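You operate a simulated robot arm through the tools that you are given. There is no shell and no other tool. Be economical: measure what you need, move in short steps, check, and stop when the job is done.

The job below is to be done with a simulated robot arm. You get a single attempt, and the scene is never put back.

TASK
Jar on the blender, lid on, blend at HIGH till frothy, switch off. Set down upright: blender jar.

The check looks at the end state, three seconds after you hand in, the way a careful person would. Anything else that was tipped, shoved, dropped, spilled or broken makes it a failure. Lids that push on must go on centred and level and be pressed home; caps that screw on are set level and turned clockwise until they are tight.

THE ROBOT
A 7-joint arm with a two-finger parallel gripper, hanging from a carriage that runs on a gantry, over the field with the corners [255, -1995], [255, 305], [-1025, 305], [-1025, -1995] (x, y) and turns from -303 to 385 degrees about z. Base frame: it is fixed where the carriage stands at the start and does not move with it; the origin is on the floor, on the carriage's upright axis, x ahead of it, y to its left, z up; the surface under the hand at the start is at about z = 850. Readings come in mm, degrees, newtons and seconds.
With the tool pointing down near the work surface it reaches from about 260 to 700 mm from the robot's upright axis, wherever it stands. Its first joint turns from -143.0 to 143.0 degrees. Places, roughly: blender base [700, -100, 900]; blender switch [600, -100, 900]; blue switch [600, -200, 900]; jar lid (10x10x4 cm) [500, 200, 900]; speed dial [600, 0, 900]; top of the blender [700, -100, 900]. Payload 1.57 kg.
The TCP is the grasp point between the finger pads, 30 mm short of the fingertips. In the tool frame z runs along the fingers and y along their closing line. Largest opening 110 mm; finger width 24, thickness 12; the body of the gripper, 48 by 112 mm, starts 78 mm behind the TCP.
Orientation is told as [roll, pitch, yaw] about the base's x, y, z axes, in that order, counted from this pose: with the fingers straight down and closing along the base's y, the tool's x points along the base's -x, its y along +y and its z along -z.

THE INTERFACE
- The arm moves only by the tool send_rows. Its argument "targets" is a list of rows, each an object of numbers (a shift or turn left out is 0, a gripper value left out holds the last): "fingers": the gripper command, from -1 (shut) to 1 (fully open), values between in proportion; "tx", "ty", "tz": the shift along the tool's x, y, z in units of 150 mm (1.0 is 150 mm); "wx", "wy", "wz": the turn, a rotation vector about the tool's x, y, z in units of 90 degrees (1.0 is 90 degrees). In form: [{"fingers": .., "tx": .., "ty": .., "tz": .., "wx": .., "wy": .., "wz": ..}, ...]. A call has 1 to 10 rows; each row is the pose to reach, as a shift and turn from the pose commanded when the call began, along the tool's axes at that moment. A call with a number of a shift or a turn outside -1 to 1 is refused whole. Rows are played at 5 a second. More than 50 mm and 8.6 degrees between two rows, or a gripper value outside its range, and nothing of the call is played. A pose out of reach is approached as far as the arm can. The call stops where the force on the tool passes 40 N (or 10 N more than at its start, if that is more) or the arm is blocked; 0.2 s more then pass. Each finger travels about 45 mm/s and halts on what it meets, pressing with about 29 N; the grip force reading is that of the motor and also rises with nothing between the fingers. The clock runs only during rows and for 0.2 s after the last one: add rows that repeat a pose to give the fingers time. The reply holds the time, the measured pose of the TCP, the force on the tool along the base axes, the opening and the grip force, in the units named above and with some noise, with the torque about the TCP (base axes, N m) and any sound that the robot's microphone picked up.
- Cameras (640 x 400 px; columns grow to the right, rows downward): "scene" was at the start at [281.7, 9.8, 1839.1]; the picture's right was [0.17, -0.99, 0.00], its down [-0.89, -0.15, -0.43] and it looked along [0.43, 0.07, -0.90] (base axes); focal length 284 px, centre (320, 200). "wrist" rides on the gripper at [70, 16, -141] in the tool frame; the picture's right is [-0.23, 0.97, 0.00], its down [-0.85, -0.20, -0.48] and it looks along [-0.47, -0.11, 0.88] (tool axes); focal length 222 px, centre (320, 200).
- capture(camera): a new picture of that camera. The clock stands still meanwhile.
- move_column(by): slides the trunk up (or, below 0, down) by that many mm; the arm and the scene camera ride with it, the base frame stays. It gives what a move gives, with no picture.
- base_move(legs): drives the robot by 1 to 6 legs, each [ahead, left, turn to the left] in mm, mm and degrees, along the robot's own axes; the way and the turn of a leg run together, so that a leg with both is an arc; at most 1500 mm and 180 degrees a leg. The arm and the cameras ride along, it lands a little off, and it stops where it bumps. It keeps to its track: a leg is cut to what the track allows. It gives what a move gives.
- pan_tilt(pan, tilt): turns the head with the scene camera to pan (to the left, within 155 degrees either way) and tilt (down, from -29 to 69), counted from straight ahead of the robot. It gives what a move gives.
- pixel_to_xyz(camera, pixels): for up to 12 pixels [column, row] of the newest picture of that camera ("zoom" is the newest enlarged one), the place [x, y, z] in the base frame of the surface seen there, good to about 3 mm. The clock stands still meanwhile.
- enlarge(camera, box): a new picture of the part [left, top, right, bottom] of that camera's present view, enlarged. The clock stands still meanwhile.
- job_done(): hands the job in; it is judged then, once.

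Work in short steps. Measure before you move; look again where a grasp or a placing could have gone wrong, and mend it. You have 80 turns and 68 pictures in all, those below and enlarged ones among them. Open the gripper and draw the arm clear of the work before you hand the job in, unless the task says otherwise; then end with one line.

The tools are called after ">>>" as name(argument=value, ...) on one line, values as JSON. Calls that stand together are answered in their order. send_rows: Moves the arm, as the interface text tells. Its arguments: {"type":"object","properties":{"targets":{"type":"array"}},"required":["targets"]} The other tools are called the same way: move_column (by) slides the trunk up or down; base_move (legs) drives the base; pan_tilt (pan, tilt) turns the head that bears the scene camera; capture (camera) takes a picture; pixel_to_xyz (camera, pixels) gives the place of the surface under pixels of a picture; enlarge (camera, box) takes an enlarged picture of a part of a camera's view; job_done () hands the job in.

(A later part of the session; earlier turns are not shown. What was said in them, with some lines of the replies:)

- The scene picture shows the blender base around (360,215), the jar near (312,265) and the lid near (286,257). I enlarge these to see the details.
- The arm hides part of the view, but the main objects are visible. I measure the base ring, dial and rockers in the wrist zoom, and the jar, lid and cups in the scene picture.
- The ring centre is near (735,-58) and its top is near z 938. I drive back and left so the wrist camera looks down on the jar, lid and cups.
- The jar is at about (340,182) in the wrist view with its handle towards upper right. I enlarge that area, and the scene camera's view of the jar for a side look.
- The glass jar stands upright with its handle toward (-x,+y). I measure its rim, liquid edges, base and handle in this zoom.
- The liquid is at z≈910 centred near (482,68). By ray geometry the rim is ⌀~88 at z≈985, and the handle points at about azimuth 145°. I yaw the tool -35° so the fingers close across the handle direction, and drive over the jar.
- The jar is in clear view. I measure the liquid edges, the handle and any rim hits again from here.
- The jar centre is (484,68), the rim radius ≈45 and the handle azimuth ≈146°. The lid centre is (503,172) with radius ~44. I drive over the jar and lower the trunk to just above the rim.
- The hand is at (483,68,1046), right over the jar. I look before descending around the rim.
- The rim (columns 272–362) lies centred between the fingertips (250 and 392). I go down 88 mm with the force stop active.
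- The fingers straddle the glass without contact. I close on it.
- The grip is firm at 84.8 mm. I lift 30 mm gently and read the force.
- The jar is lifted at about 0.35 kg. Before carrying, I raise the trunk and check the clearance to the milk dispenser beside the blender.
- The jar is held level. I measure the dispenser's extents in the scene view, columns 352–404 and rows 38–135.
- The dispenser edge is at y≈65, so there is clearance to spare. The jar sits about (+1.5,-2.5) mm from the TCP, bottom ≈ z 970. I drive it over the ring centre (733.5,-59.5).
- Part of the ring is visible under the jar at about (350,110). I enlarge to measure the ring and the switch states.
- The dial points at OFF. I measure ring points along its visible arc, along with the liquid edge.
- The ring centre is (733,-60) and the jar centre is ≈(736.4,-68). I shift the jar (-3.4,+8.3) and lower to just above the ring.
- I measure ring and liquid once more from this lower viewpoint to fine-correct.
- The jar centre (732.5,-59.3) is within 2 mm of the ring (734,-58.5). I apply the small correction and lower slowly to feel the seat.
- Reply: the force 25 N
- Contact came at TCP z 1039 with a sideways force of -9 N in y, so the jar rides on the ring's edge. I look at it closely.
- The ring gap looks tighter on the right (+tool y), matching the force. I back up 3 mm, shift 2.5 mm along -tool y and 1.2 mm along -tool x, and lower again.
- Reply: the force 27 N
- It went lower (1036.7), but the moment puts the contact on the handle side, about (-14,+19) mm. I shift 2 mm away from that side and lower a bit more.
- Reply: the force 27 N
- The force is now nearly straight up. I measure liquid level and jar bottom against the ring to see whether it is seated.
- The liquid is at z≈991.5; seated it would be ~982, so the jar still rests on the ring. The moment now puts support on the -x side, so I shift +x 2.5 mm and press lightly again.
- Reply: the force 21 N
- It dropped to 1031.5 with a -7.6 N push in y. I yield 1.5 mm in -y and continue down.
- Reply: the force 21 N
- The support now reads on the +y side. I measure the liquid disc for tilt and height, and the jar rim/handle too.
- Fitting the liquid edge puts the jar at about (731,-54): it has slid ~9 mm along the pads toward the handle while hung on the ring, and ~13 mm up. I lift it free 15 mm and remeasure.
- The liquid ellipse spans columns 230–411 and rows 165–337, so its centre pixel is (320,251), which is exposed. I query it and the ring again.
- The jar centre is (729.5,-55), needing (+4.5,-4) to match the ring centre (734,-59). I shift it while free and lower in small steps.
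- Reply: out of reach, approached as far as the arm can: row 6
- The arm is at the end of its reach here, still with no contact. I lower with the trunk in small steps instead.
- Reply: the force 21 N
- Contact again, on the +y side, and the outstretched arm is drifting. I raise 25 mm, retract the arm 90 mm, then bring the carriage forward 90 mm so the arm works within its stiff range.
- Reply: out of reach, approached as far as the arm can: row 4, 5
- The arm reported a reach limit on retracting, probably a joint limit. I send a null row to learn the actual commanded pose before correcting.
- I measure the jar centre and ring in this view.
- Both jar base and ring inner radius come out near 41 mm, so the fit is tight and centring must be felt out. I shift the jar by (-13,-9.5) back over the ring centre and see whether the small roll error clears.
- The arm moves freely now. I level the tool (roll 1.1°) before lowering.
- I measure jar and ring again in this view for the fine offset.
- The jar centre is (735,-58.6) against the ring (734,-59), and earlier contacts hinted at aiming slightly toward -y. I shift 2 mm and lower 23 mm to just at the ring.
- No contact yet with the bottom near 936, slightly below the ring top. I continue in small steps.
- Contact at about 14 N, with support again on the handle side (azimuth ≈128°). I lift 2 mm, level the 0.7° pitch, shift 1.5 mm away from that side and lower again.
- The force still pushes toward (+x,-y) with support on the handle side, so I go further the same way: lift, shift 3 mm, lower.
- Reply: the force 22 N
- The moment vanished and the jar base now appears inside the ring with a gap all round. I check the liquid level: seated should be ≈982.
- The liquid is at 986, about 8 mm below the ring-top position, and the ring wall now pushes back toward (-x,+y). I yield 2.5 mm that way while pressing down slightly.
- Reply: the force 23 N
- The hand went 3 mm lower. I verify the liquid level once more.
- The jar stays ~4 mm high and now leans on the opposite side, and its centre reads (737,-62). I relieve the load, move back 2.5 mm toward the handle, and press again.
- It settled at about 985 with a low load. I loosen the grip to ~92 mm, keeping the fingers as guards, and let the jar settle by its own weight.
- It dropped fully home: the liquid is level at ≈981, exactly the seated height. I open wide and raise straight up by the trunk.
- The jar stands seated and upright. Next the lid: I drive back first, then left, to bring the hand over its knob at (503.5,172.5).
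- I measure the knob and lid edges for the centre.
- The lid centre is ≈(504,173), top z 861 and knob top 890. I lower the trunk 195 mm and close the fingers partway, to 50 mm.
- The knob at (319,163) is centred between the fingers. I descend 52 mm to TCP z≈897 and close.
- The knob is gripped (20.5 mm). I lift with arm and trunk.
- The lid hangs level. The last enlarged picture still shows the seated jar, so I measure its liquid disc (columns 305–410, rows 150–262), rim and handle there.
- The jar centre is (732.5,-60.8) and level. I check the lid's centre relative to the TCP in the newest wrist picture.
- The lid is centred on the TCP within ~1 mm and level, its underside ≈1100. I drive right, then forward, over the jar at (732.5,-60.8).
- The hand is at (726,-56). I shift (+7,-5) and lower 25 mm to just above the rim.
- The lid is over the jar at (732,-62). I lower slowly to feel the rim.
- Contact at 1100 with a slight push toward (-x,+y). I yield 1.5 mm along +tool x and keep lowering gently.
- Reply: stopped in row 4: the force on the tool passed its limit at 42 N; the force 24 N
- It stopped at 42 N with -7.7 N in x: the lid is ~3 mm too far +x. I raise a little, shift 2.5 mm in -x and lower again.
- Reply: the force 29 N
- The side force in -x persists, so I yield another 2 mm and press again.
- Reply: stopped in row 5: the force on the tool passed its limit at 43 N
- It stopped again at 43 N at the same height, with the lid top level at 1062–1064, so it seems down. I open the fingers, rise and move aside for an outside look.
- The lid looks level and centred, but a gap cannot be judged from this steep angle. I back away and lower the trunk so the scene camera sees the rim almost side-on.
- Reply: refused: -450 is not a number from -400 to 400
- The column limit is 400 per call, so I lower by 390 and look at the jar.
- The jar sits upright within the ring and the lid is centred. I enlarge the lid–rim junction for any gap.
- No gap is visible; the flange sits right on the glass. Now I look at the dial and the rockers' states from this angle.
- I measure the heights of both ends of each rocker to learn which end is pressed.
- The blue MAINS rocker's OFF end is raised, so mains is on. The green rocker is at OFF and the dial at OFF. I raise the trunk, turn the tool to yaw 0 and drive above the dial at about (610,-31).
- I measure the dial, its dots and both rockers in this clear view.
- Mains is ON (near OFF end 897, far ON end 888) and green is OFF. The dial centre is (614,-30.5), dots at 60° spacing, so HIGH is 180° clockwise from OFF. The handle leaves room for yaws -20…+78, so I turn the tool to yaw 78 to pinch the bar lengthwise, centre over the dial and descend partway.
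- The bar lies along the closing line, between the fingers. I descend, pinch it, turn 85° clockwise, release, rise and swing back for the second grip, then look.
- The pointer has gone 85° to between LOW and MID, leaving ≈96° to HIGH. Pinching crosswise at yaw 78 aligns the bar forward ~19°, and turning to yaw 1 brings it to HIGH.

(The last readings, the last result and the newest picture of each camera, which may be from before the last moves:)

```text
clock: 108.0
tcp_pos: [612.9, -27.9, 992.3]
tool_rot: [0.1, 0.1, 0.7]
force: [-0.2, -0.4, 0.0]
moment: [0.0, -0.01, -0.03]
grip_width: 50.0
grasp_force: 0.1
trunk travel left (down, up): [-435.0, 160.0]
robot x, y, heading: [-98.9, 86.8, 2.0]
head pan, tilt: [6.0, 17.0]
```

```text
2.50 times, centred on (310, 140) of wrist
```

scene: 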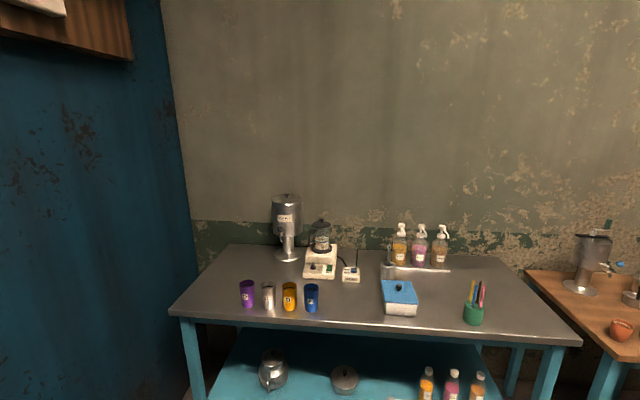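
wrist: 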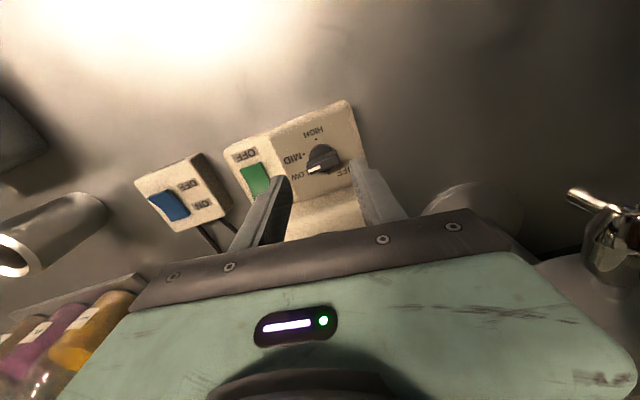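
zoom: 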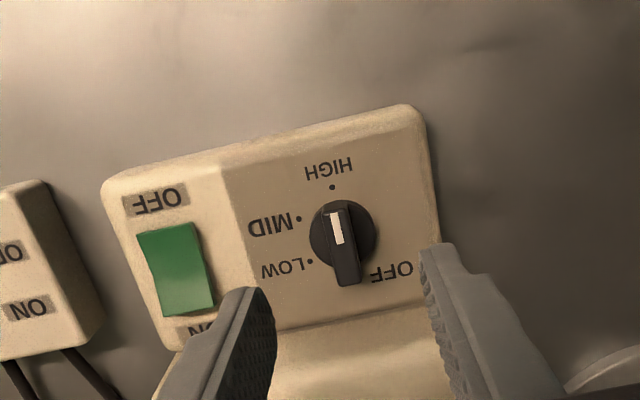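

The dial pointer is on HIGH. I close the fingers, press the ON end of the green rocker at (629,-108), retreat to the earlier safe viewing pose at yaw 78, and watch the jar and sounds.

>>> send_rows(targets=[{"fingers": -1, "tx": -0.03, "ty": -0.17}, {"tx": -0.06, "ty": -0.35}, {"tx": -0.097, "ty": -0.528}, {"tx": -0.097, "ty": -0.528}, {"tx": -0.097, "ty": -0.528, "tz": 0.2}, {"tx": -0.097, "ty": -0.528, "tz": 0.4}])

>>> send_rows(targets=[{"tz": 0.03}, {"tz": 0.05}, {"tz": 0.07}, {"tz": 0.085}, {"tz": 0.1}])

>>> send_rows(targets=[{"tz": -0.2}, {"tz": -0.4}])

>>> send_rows(targets=[{"tx": 0.01, "ty": 0.06, "wz": -0.085}, {"tx": 0.02, "ty": 0.12, "wz": -0.17}, {"tx": 0.03, "ty": 0.18, "wz": -0.255}, {"tx": 0.04, "ty": 0.24, "wz": -0.34}, {"tx": 0.05, "ty": 0.3, "wz": -0.425}, {"tx": 0.06, "ty": 0.36, "wz": -0.51}, {"tx": 0.07, "ty": 0.42, "wz": -0.6}, {"tx": 0.08, "ty": 0.48, "wz": -0.69}, {"tx": 0.097, "ty": 0.528, "wz": -0.78}, {"tx": 0.097, "ty": 0.528, "wz": -0.86}])

>>> capture(camera="wrist")

>>> send_rows(targets=[{"tz": 0}, {"tz": 0}, {"tz": 0}, {"tz": 0}, {"tz": 0}, {"tz": 0}, {"tz": 0}, {"tz": 0}, {"tz": 0}, {"tz": 0}])

>>> enlarge(camera="wrist", box=[60, 40, 360, 240])

```text
clock: 109.4
tcp_pos: [627.0, -109.8, 931.4]
tool_rot: [0.2, 0.3, 0.6]
force: [-0.4, 0.1, -0.3]
moment: [0.0, 0.02, -0.01]
grip_width: 0.1
grasp_force: 21.9
trunk travel left (down, up): [-435.0, 160.0]
robot x, y, heading: [-101.6, 86.3, 1.9]
head pan, tilt: [6.0, 17.0]
```

```text
clock: 110.6
tcp_pos: [629.9, -107.2, 923.4]
tool_rot: [0.0, -0.1, 0.6]
force: [-4.8, 2.2, 23.8]
moment: [0.03, 0.4, -0.01]
grip_width: 0.0
grasp_force: 21.0
out of reach, approached as far as the arm can: row 4, 5
trunk travel left (down, up): [-435.0, 160.0]
robot x, y, heading: [-98.7, 87.5, 1.8]
head pan, tilt: [6.0, 17.0]
```

```text
clock: 111.2
tcp_pos: [627.9, -106.6, 983.3]
tool_rot: [0.1, 0.1, 0.7]
force: [-0.3, 0.9, 0.6]
moment: [-0.01, -0.01, 0.03]
grip_width: 0.1
grasp_force: 21.0
trunk travel left (down, up): [-435.0, 160.0]
robot x, y, heading: [-101.5, 93.0, 1.9]
head pan, tilt: [6.0, 17.0]
```

```text
clock: 113.4
tcp_pos: [609.6, -28.7, 980.3]
tool_rot: [0.1, 0.0, 78.1]
force: [0.1, -0.4, 0.0]
moment: [0.02, 0.01, -0.02]
grip_width: 0.0
grasp_force: 21.4
trunk travel left (down, up): [-435.0, 160.0]
robot x, y, heading: [-98.5, 88.3, 2.1]
head pan, tilt: [6.0, 17.0]
```

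```text
15 pictures are left
```

wrist: 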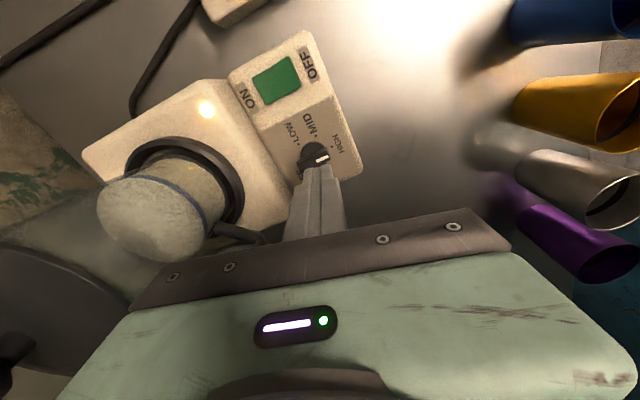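

```text
clock: 115.6
tcp_pos: [609.2, -29.1, 980.3]
tool_rot: [0.1, -0.1, 77.9]
force: [0.0, -0.4, -0.4]
moment: [-0.02, 0.01, 0.0]
grip_width: 0.0
grasp_force: 21.3
trunk travel left (down, up): [-435.0, 160.0]
robot x, y, heading: [-100.2, 88.5, 1.8]
head pan, tilt: [6.0, 17.0]
```

```text
2.00 times, centred on (210, 140) of wrist
5 turns are left
```

zoom: 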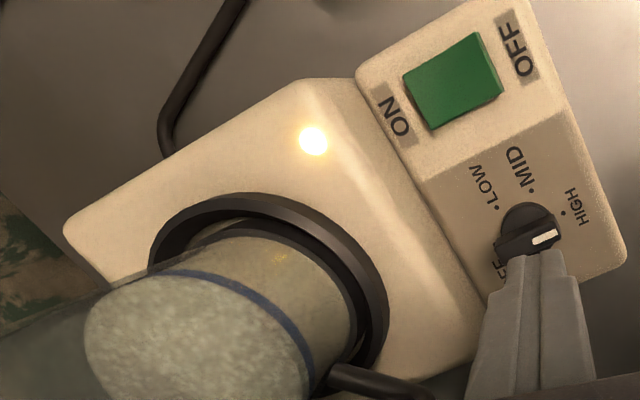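

The pilot light is on and the milk is swirling; after 5 s it looks uniformly mixed. I wait a few seconds more and compare.

>>> send_rows(targets=[{"tz": 0}, {"tz": 0}, {"tz": 0}, {"tz": 0}, {"tz": 0}, {"tz": 0}, {"tz": 0}, {"tz": 0}, {"tz": 0}, {"tz": 0}])

>>> send_rows(targets=[{"tz": 0}, {"tz": 0}, {"tz": 0}, {"tz": 0}, {"tz": 0}, {"tz": 0}, {"tz": 0}, {"tz": 0}, {"tz": 0}, {"tz": 0}])

>>> enlarge(camera="wrist", box=[60, 120, 300, 270])

>>> pixel_to_xyz(camera="zoom", pixels=[[200, 240], [250, 260], [160, 220]])

```text
clock: 117.8
tcp_pos: [608.4, -29.1, 981.6]
tool_rot: [0.1, -0.1, 78.0]
force: [0.0, -1.0, 0.5]
moment: [0.01, -0.01, 0.04]
grip_width: 0.1
grasp_force: 21.1
trunk travel left (down, up): [-435.0, 160.0]
robot x, y, heading: [-101.3, 89.0, 1.6]
head pan, tilt: [6.0, 17.0]
```

```text
clock: 120.0
tcp_pos: [608.2, -27.3, 980.2]
tool_rot: [0.1, -0.1, 78.0]
force: [-0.7, -0.2, 0.4]
moment: [0.05, 0.0, -0.02]
grip_width: 0.3
grasp_force: 21.6
trunk travel left (down, up): [-435.0, 160.0]
robot x, y, heading: [-99.4, 87.6, 2.3]
head pan, tilt: [6.0, 17.0]
```

```text
2.67 times, centred on (180, 195) of wrist
```

zoom: 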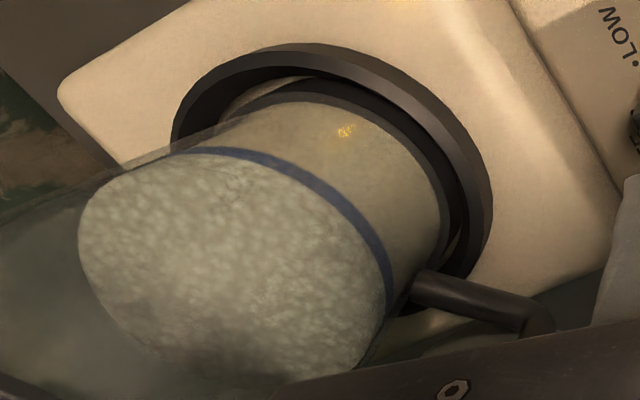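

```text
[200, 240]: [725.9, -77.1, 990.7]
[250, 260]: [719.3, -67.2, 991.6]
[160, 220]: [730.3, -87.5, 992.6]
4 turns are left
```

The froth has risen from z 981 to 991 with a bubbly surface, so it is frothy. I switch off by pressing the OFF end at (598,-108), then rise clear and look.

>>> send_rows(targets=[{"tx": 0.18, "ty": -0.014}, {"tx": 0.36, "ty": -0.028}, {"tx": 0.533, "ty": -0.041}, {"tx": 0.533, "ty": -0.041}])

>>> move_column(by=-45)

>>> send_rows(targets=[{"tz": 0.03}, {"tz": 0.06}, {"tz": 0.08}, {"tz": 0.1}, {"tz": 0.115}, {"tz": 0.13}, {"tz": 0.145}, {"tz": 0.16}])

>>> send_rows(targets=[{"tz": -0.2}, {"tz": -0.4}])

>>> move_column(by=100)

>>> capture(camera="wrist")

>>> enlarge(camera="wrist", box=[80, 0, 400, 200])

```text
clock: 121.0
tcp_pos: [598.0, -107.7, 983.3]
tool_rot: [0.0, -0.1, 78.1]
force: [-0.4, -0.1, -0.2]
moment: [0.01, -0.04, 0.0]
grip_width: 0.1
grasp_force: 21.5
trunk travel left (down, up): [-435.0, 160.0]
robot x, y, heading: [-100.5, 86.5, 2.1]
head pan, tilt: [6.0, 17.0]
```

```text
clock: 121.9
tcp_pos: [598.1, -106.1, 939.1]
tool_rot: [0.0, -0.1, 78.0]
force: [-0.2, -0.9, 0.2]
moment: [0.01, 0.0, 0.01]
grip_width: 0.2
grasp_force: 21.5
trunk travel left (down, up): [-390.0, 205.0]
robot x, y, heading: [-94.0, 87.8, 1.8]
head pan, tilt: [6.0, 17.0]
```

```text
clock: 123.2
tcp_pos: [597.1, -107.6, 923.0]
tool_rot: [0.1, -0.1, 78.0]
force: [-13.0, 4.3, 19.2]
moment: [0.27, 0.13, 0.17]
grip_width: 0.3
grasp_force: 21.6
trunk travel left (down, up): [-390.0, 205.0]
robot x, y, heading: [-101.7, 86.9, 1.8]
head pan, tilt: [6.0, 17.0]
stopped in row 6: the force on the tool passed its limit at 46 N (the readings are from after the stop); the commanded pose is now the measured one
```

```text
clock: 123.8
tcp_pos: [599.6, -106.9, 983.0]
tool_rot: [0.0, 0.0, 78.0]
force: [-0.7, 0.0, 0.0]
moment: [-0.01, -0.04, 0.0]
grip_width: 0.1
grasp_force: 21.3
trunk travel left (down, up): [-390.0, 205.0]
robot x, y, heading: [-99.2, 87.4, 2.1]
head pan, tilt: [6.0, 17.0]
```

```text
clock: 125.1
tcp_pos: [600.2, -108.5, 1084.0]
tool_rot: [0.1, -0.1, 78.1]
force: [-0.5, 0.4, -0.7]
moment: [0.01, 0.01, 0.03]
grip_width: 0.0
grasp_force: 21.3
trunk travel left (down, up): [-490.0, 105.0]
robot x, y, heading: [-97.9, 90.0, 1.9]
head pan, tilt: [6.0, 17.0]
```

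```text
12 pictures are left
```

wrist: 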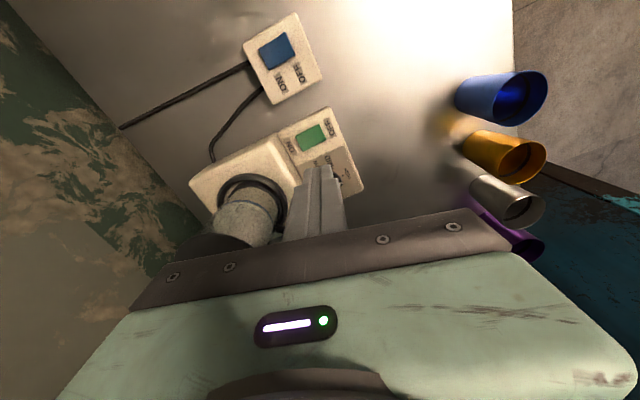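

```text
2.00 times, centred on (240, 100) of wrist
3 turns are left
```

zoom: 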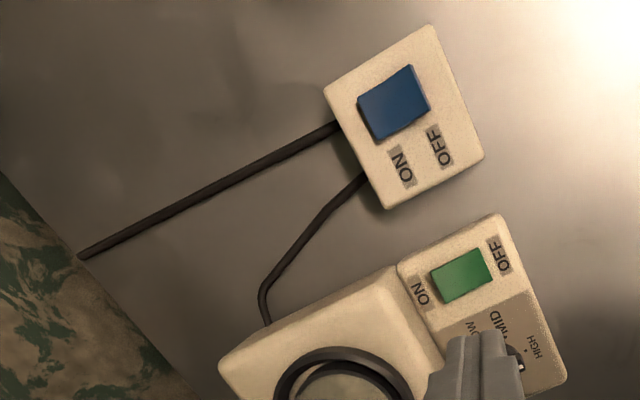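

The pilot light is out and the rocker is back at OFF. I raise, open the gripper, back away and take a final look.

>>> move_column(by=105)

>>> base_move(legs=[[-450, 0, 0], [0, -250, 0]])

>>> send_rows(targets=[{"fingers": 1}, {"fingers": 1}, {"fingers": 1}, {"fingers": 1}, {"fingers": 1}, {"fingers": 1}])

>>> pan_tilt(pan=5, tilt=40)

>>> enlarge(camera="scene", box=[200, 100, 440, 300])

```text
clock: 126.5
tcp_pos: [600.6, -108.2, 1189.3]
tool_rot: [0.1, -0.1, 77.9]
force: [0.6, 0.3, 0.6]
moment: [-0.03, 0.0, 0.02]
grip_width: 0.0
grasp_force: 21.6
trunk travel left (down, up): [-595.0, 0.0]
robot x, y, heading: [-100.3, 84.5, 1.8]
head pan, tilt: [6.0, 17.0]
```

```text
clock: 130.6
tcp_pos: [164.1, -383.9, 1188.8]
tool_rot: [0.0, 0.0, 77.4]
force: [0.0, 0.2, 0.3]
moment: [-0.01, 0.0, -0.01]
grip_width: 0.1
grasp_force: 21.7
trunk travel left (down, up): [-595.0, 0.0]
robot x, y, heading: [-533.2, -180.3, 1.2]
head pan, tilt: [6.0, 17.0]
```

```text
clock: 132.0
tcp_pos: [163.9, -382.2, 1186.9]
tool_rot: [0.0, -0.1, 77.4]
force: [-0.2, 0.1, -0.5]
moment: [-0.01, 0.01, -0.01]
grip_width: 110.2
grasp_force: 0.1
trunk travel left (down, up): [-595.0, 0.0]
robot x, y, heading: [-534.9, -179.1, 1.2]
head pan, tilt: [6.0, 17.0]
```

```text
clock: 132.9
tcp_pos: [163.4, -383.9, 1187.4]
tool_rot: [0.0, -0.1, 77.5]
force: [-0.5, -0.8, 0.2]
moment: [0.0, 0.03, 0.0]
grip_width: 110.1
grasp_force: 0.1
trunk travel left (down, up): [-595.0, 0.0]
robot x, y, heading: [-533.6, -180.2, 1.6]
head pan, tilt: [5.0, 40.0]
```

```text
2.00 times, centred on (320, 200) of scene
2 turns are left
```

zoom: 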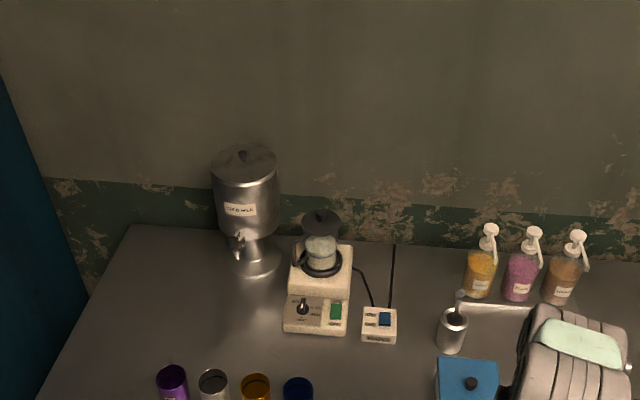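

The jar stands upright on the blender with its lid on, the blender is off, nothing else has moved, and the arm is clear. I hand the job in.

>>> job_done()

```text
The job is handed in.
```

The jar is on the blender base, upright, with its lid on. It ran at HIGH for about 13 seconds until the milk frothed, and the blender's green switch is now OFF. The lid was pressed to about 43 N and I could see no gap. The dial was left at HIGH, and the arm is clear with the gripper open.
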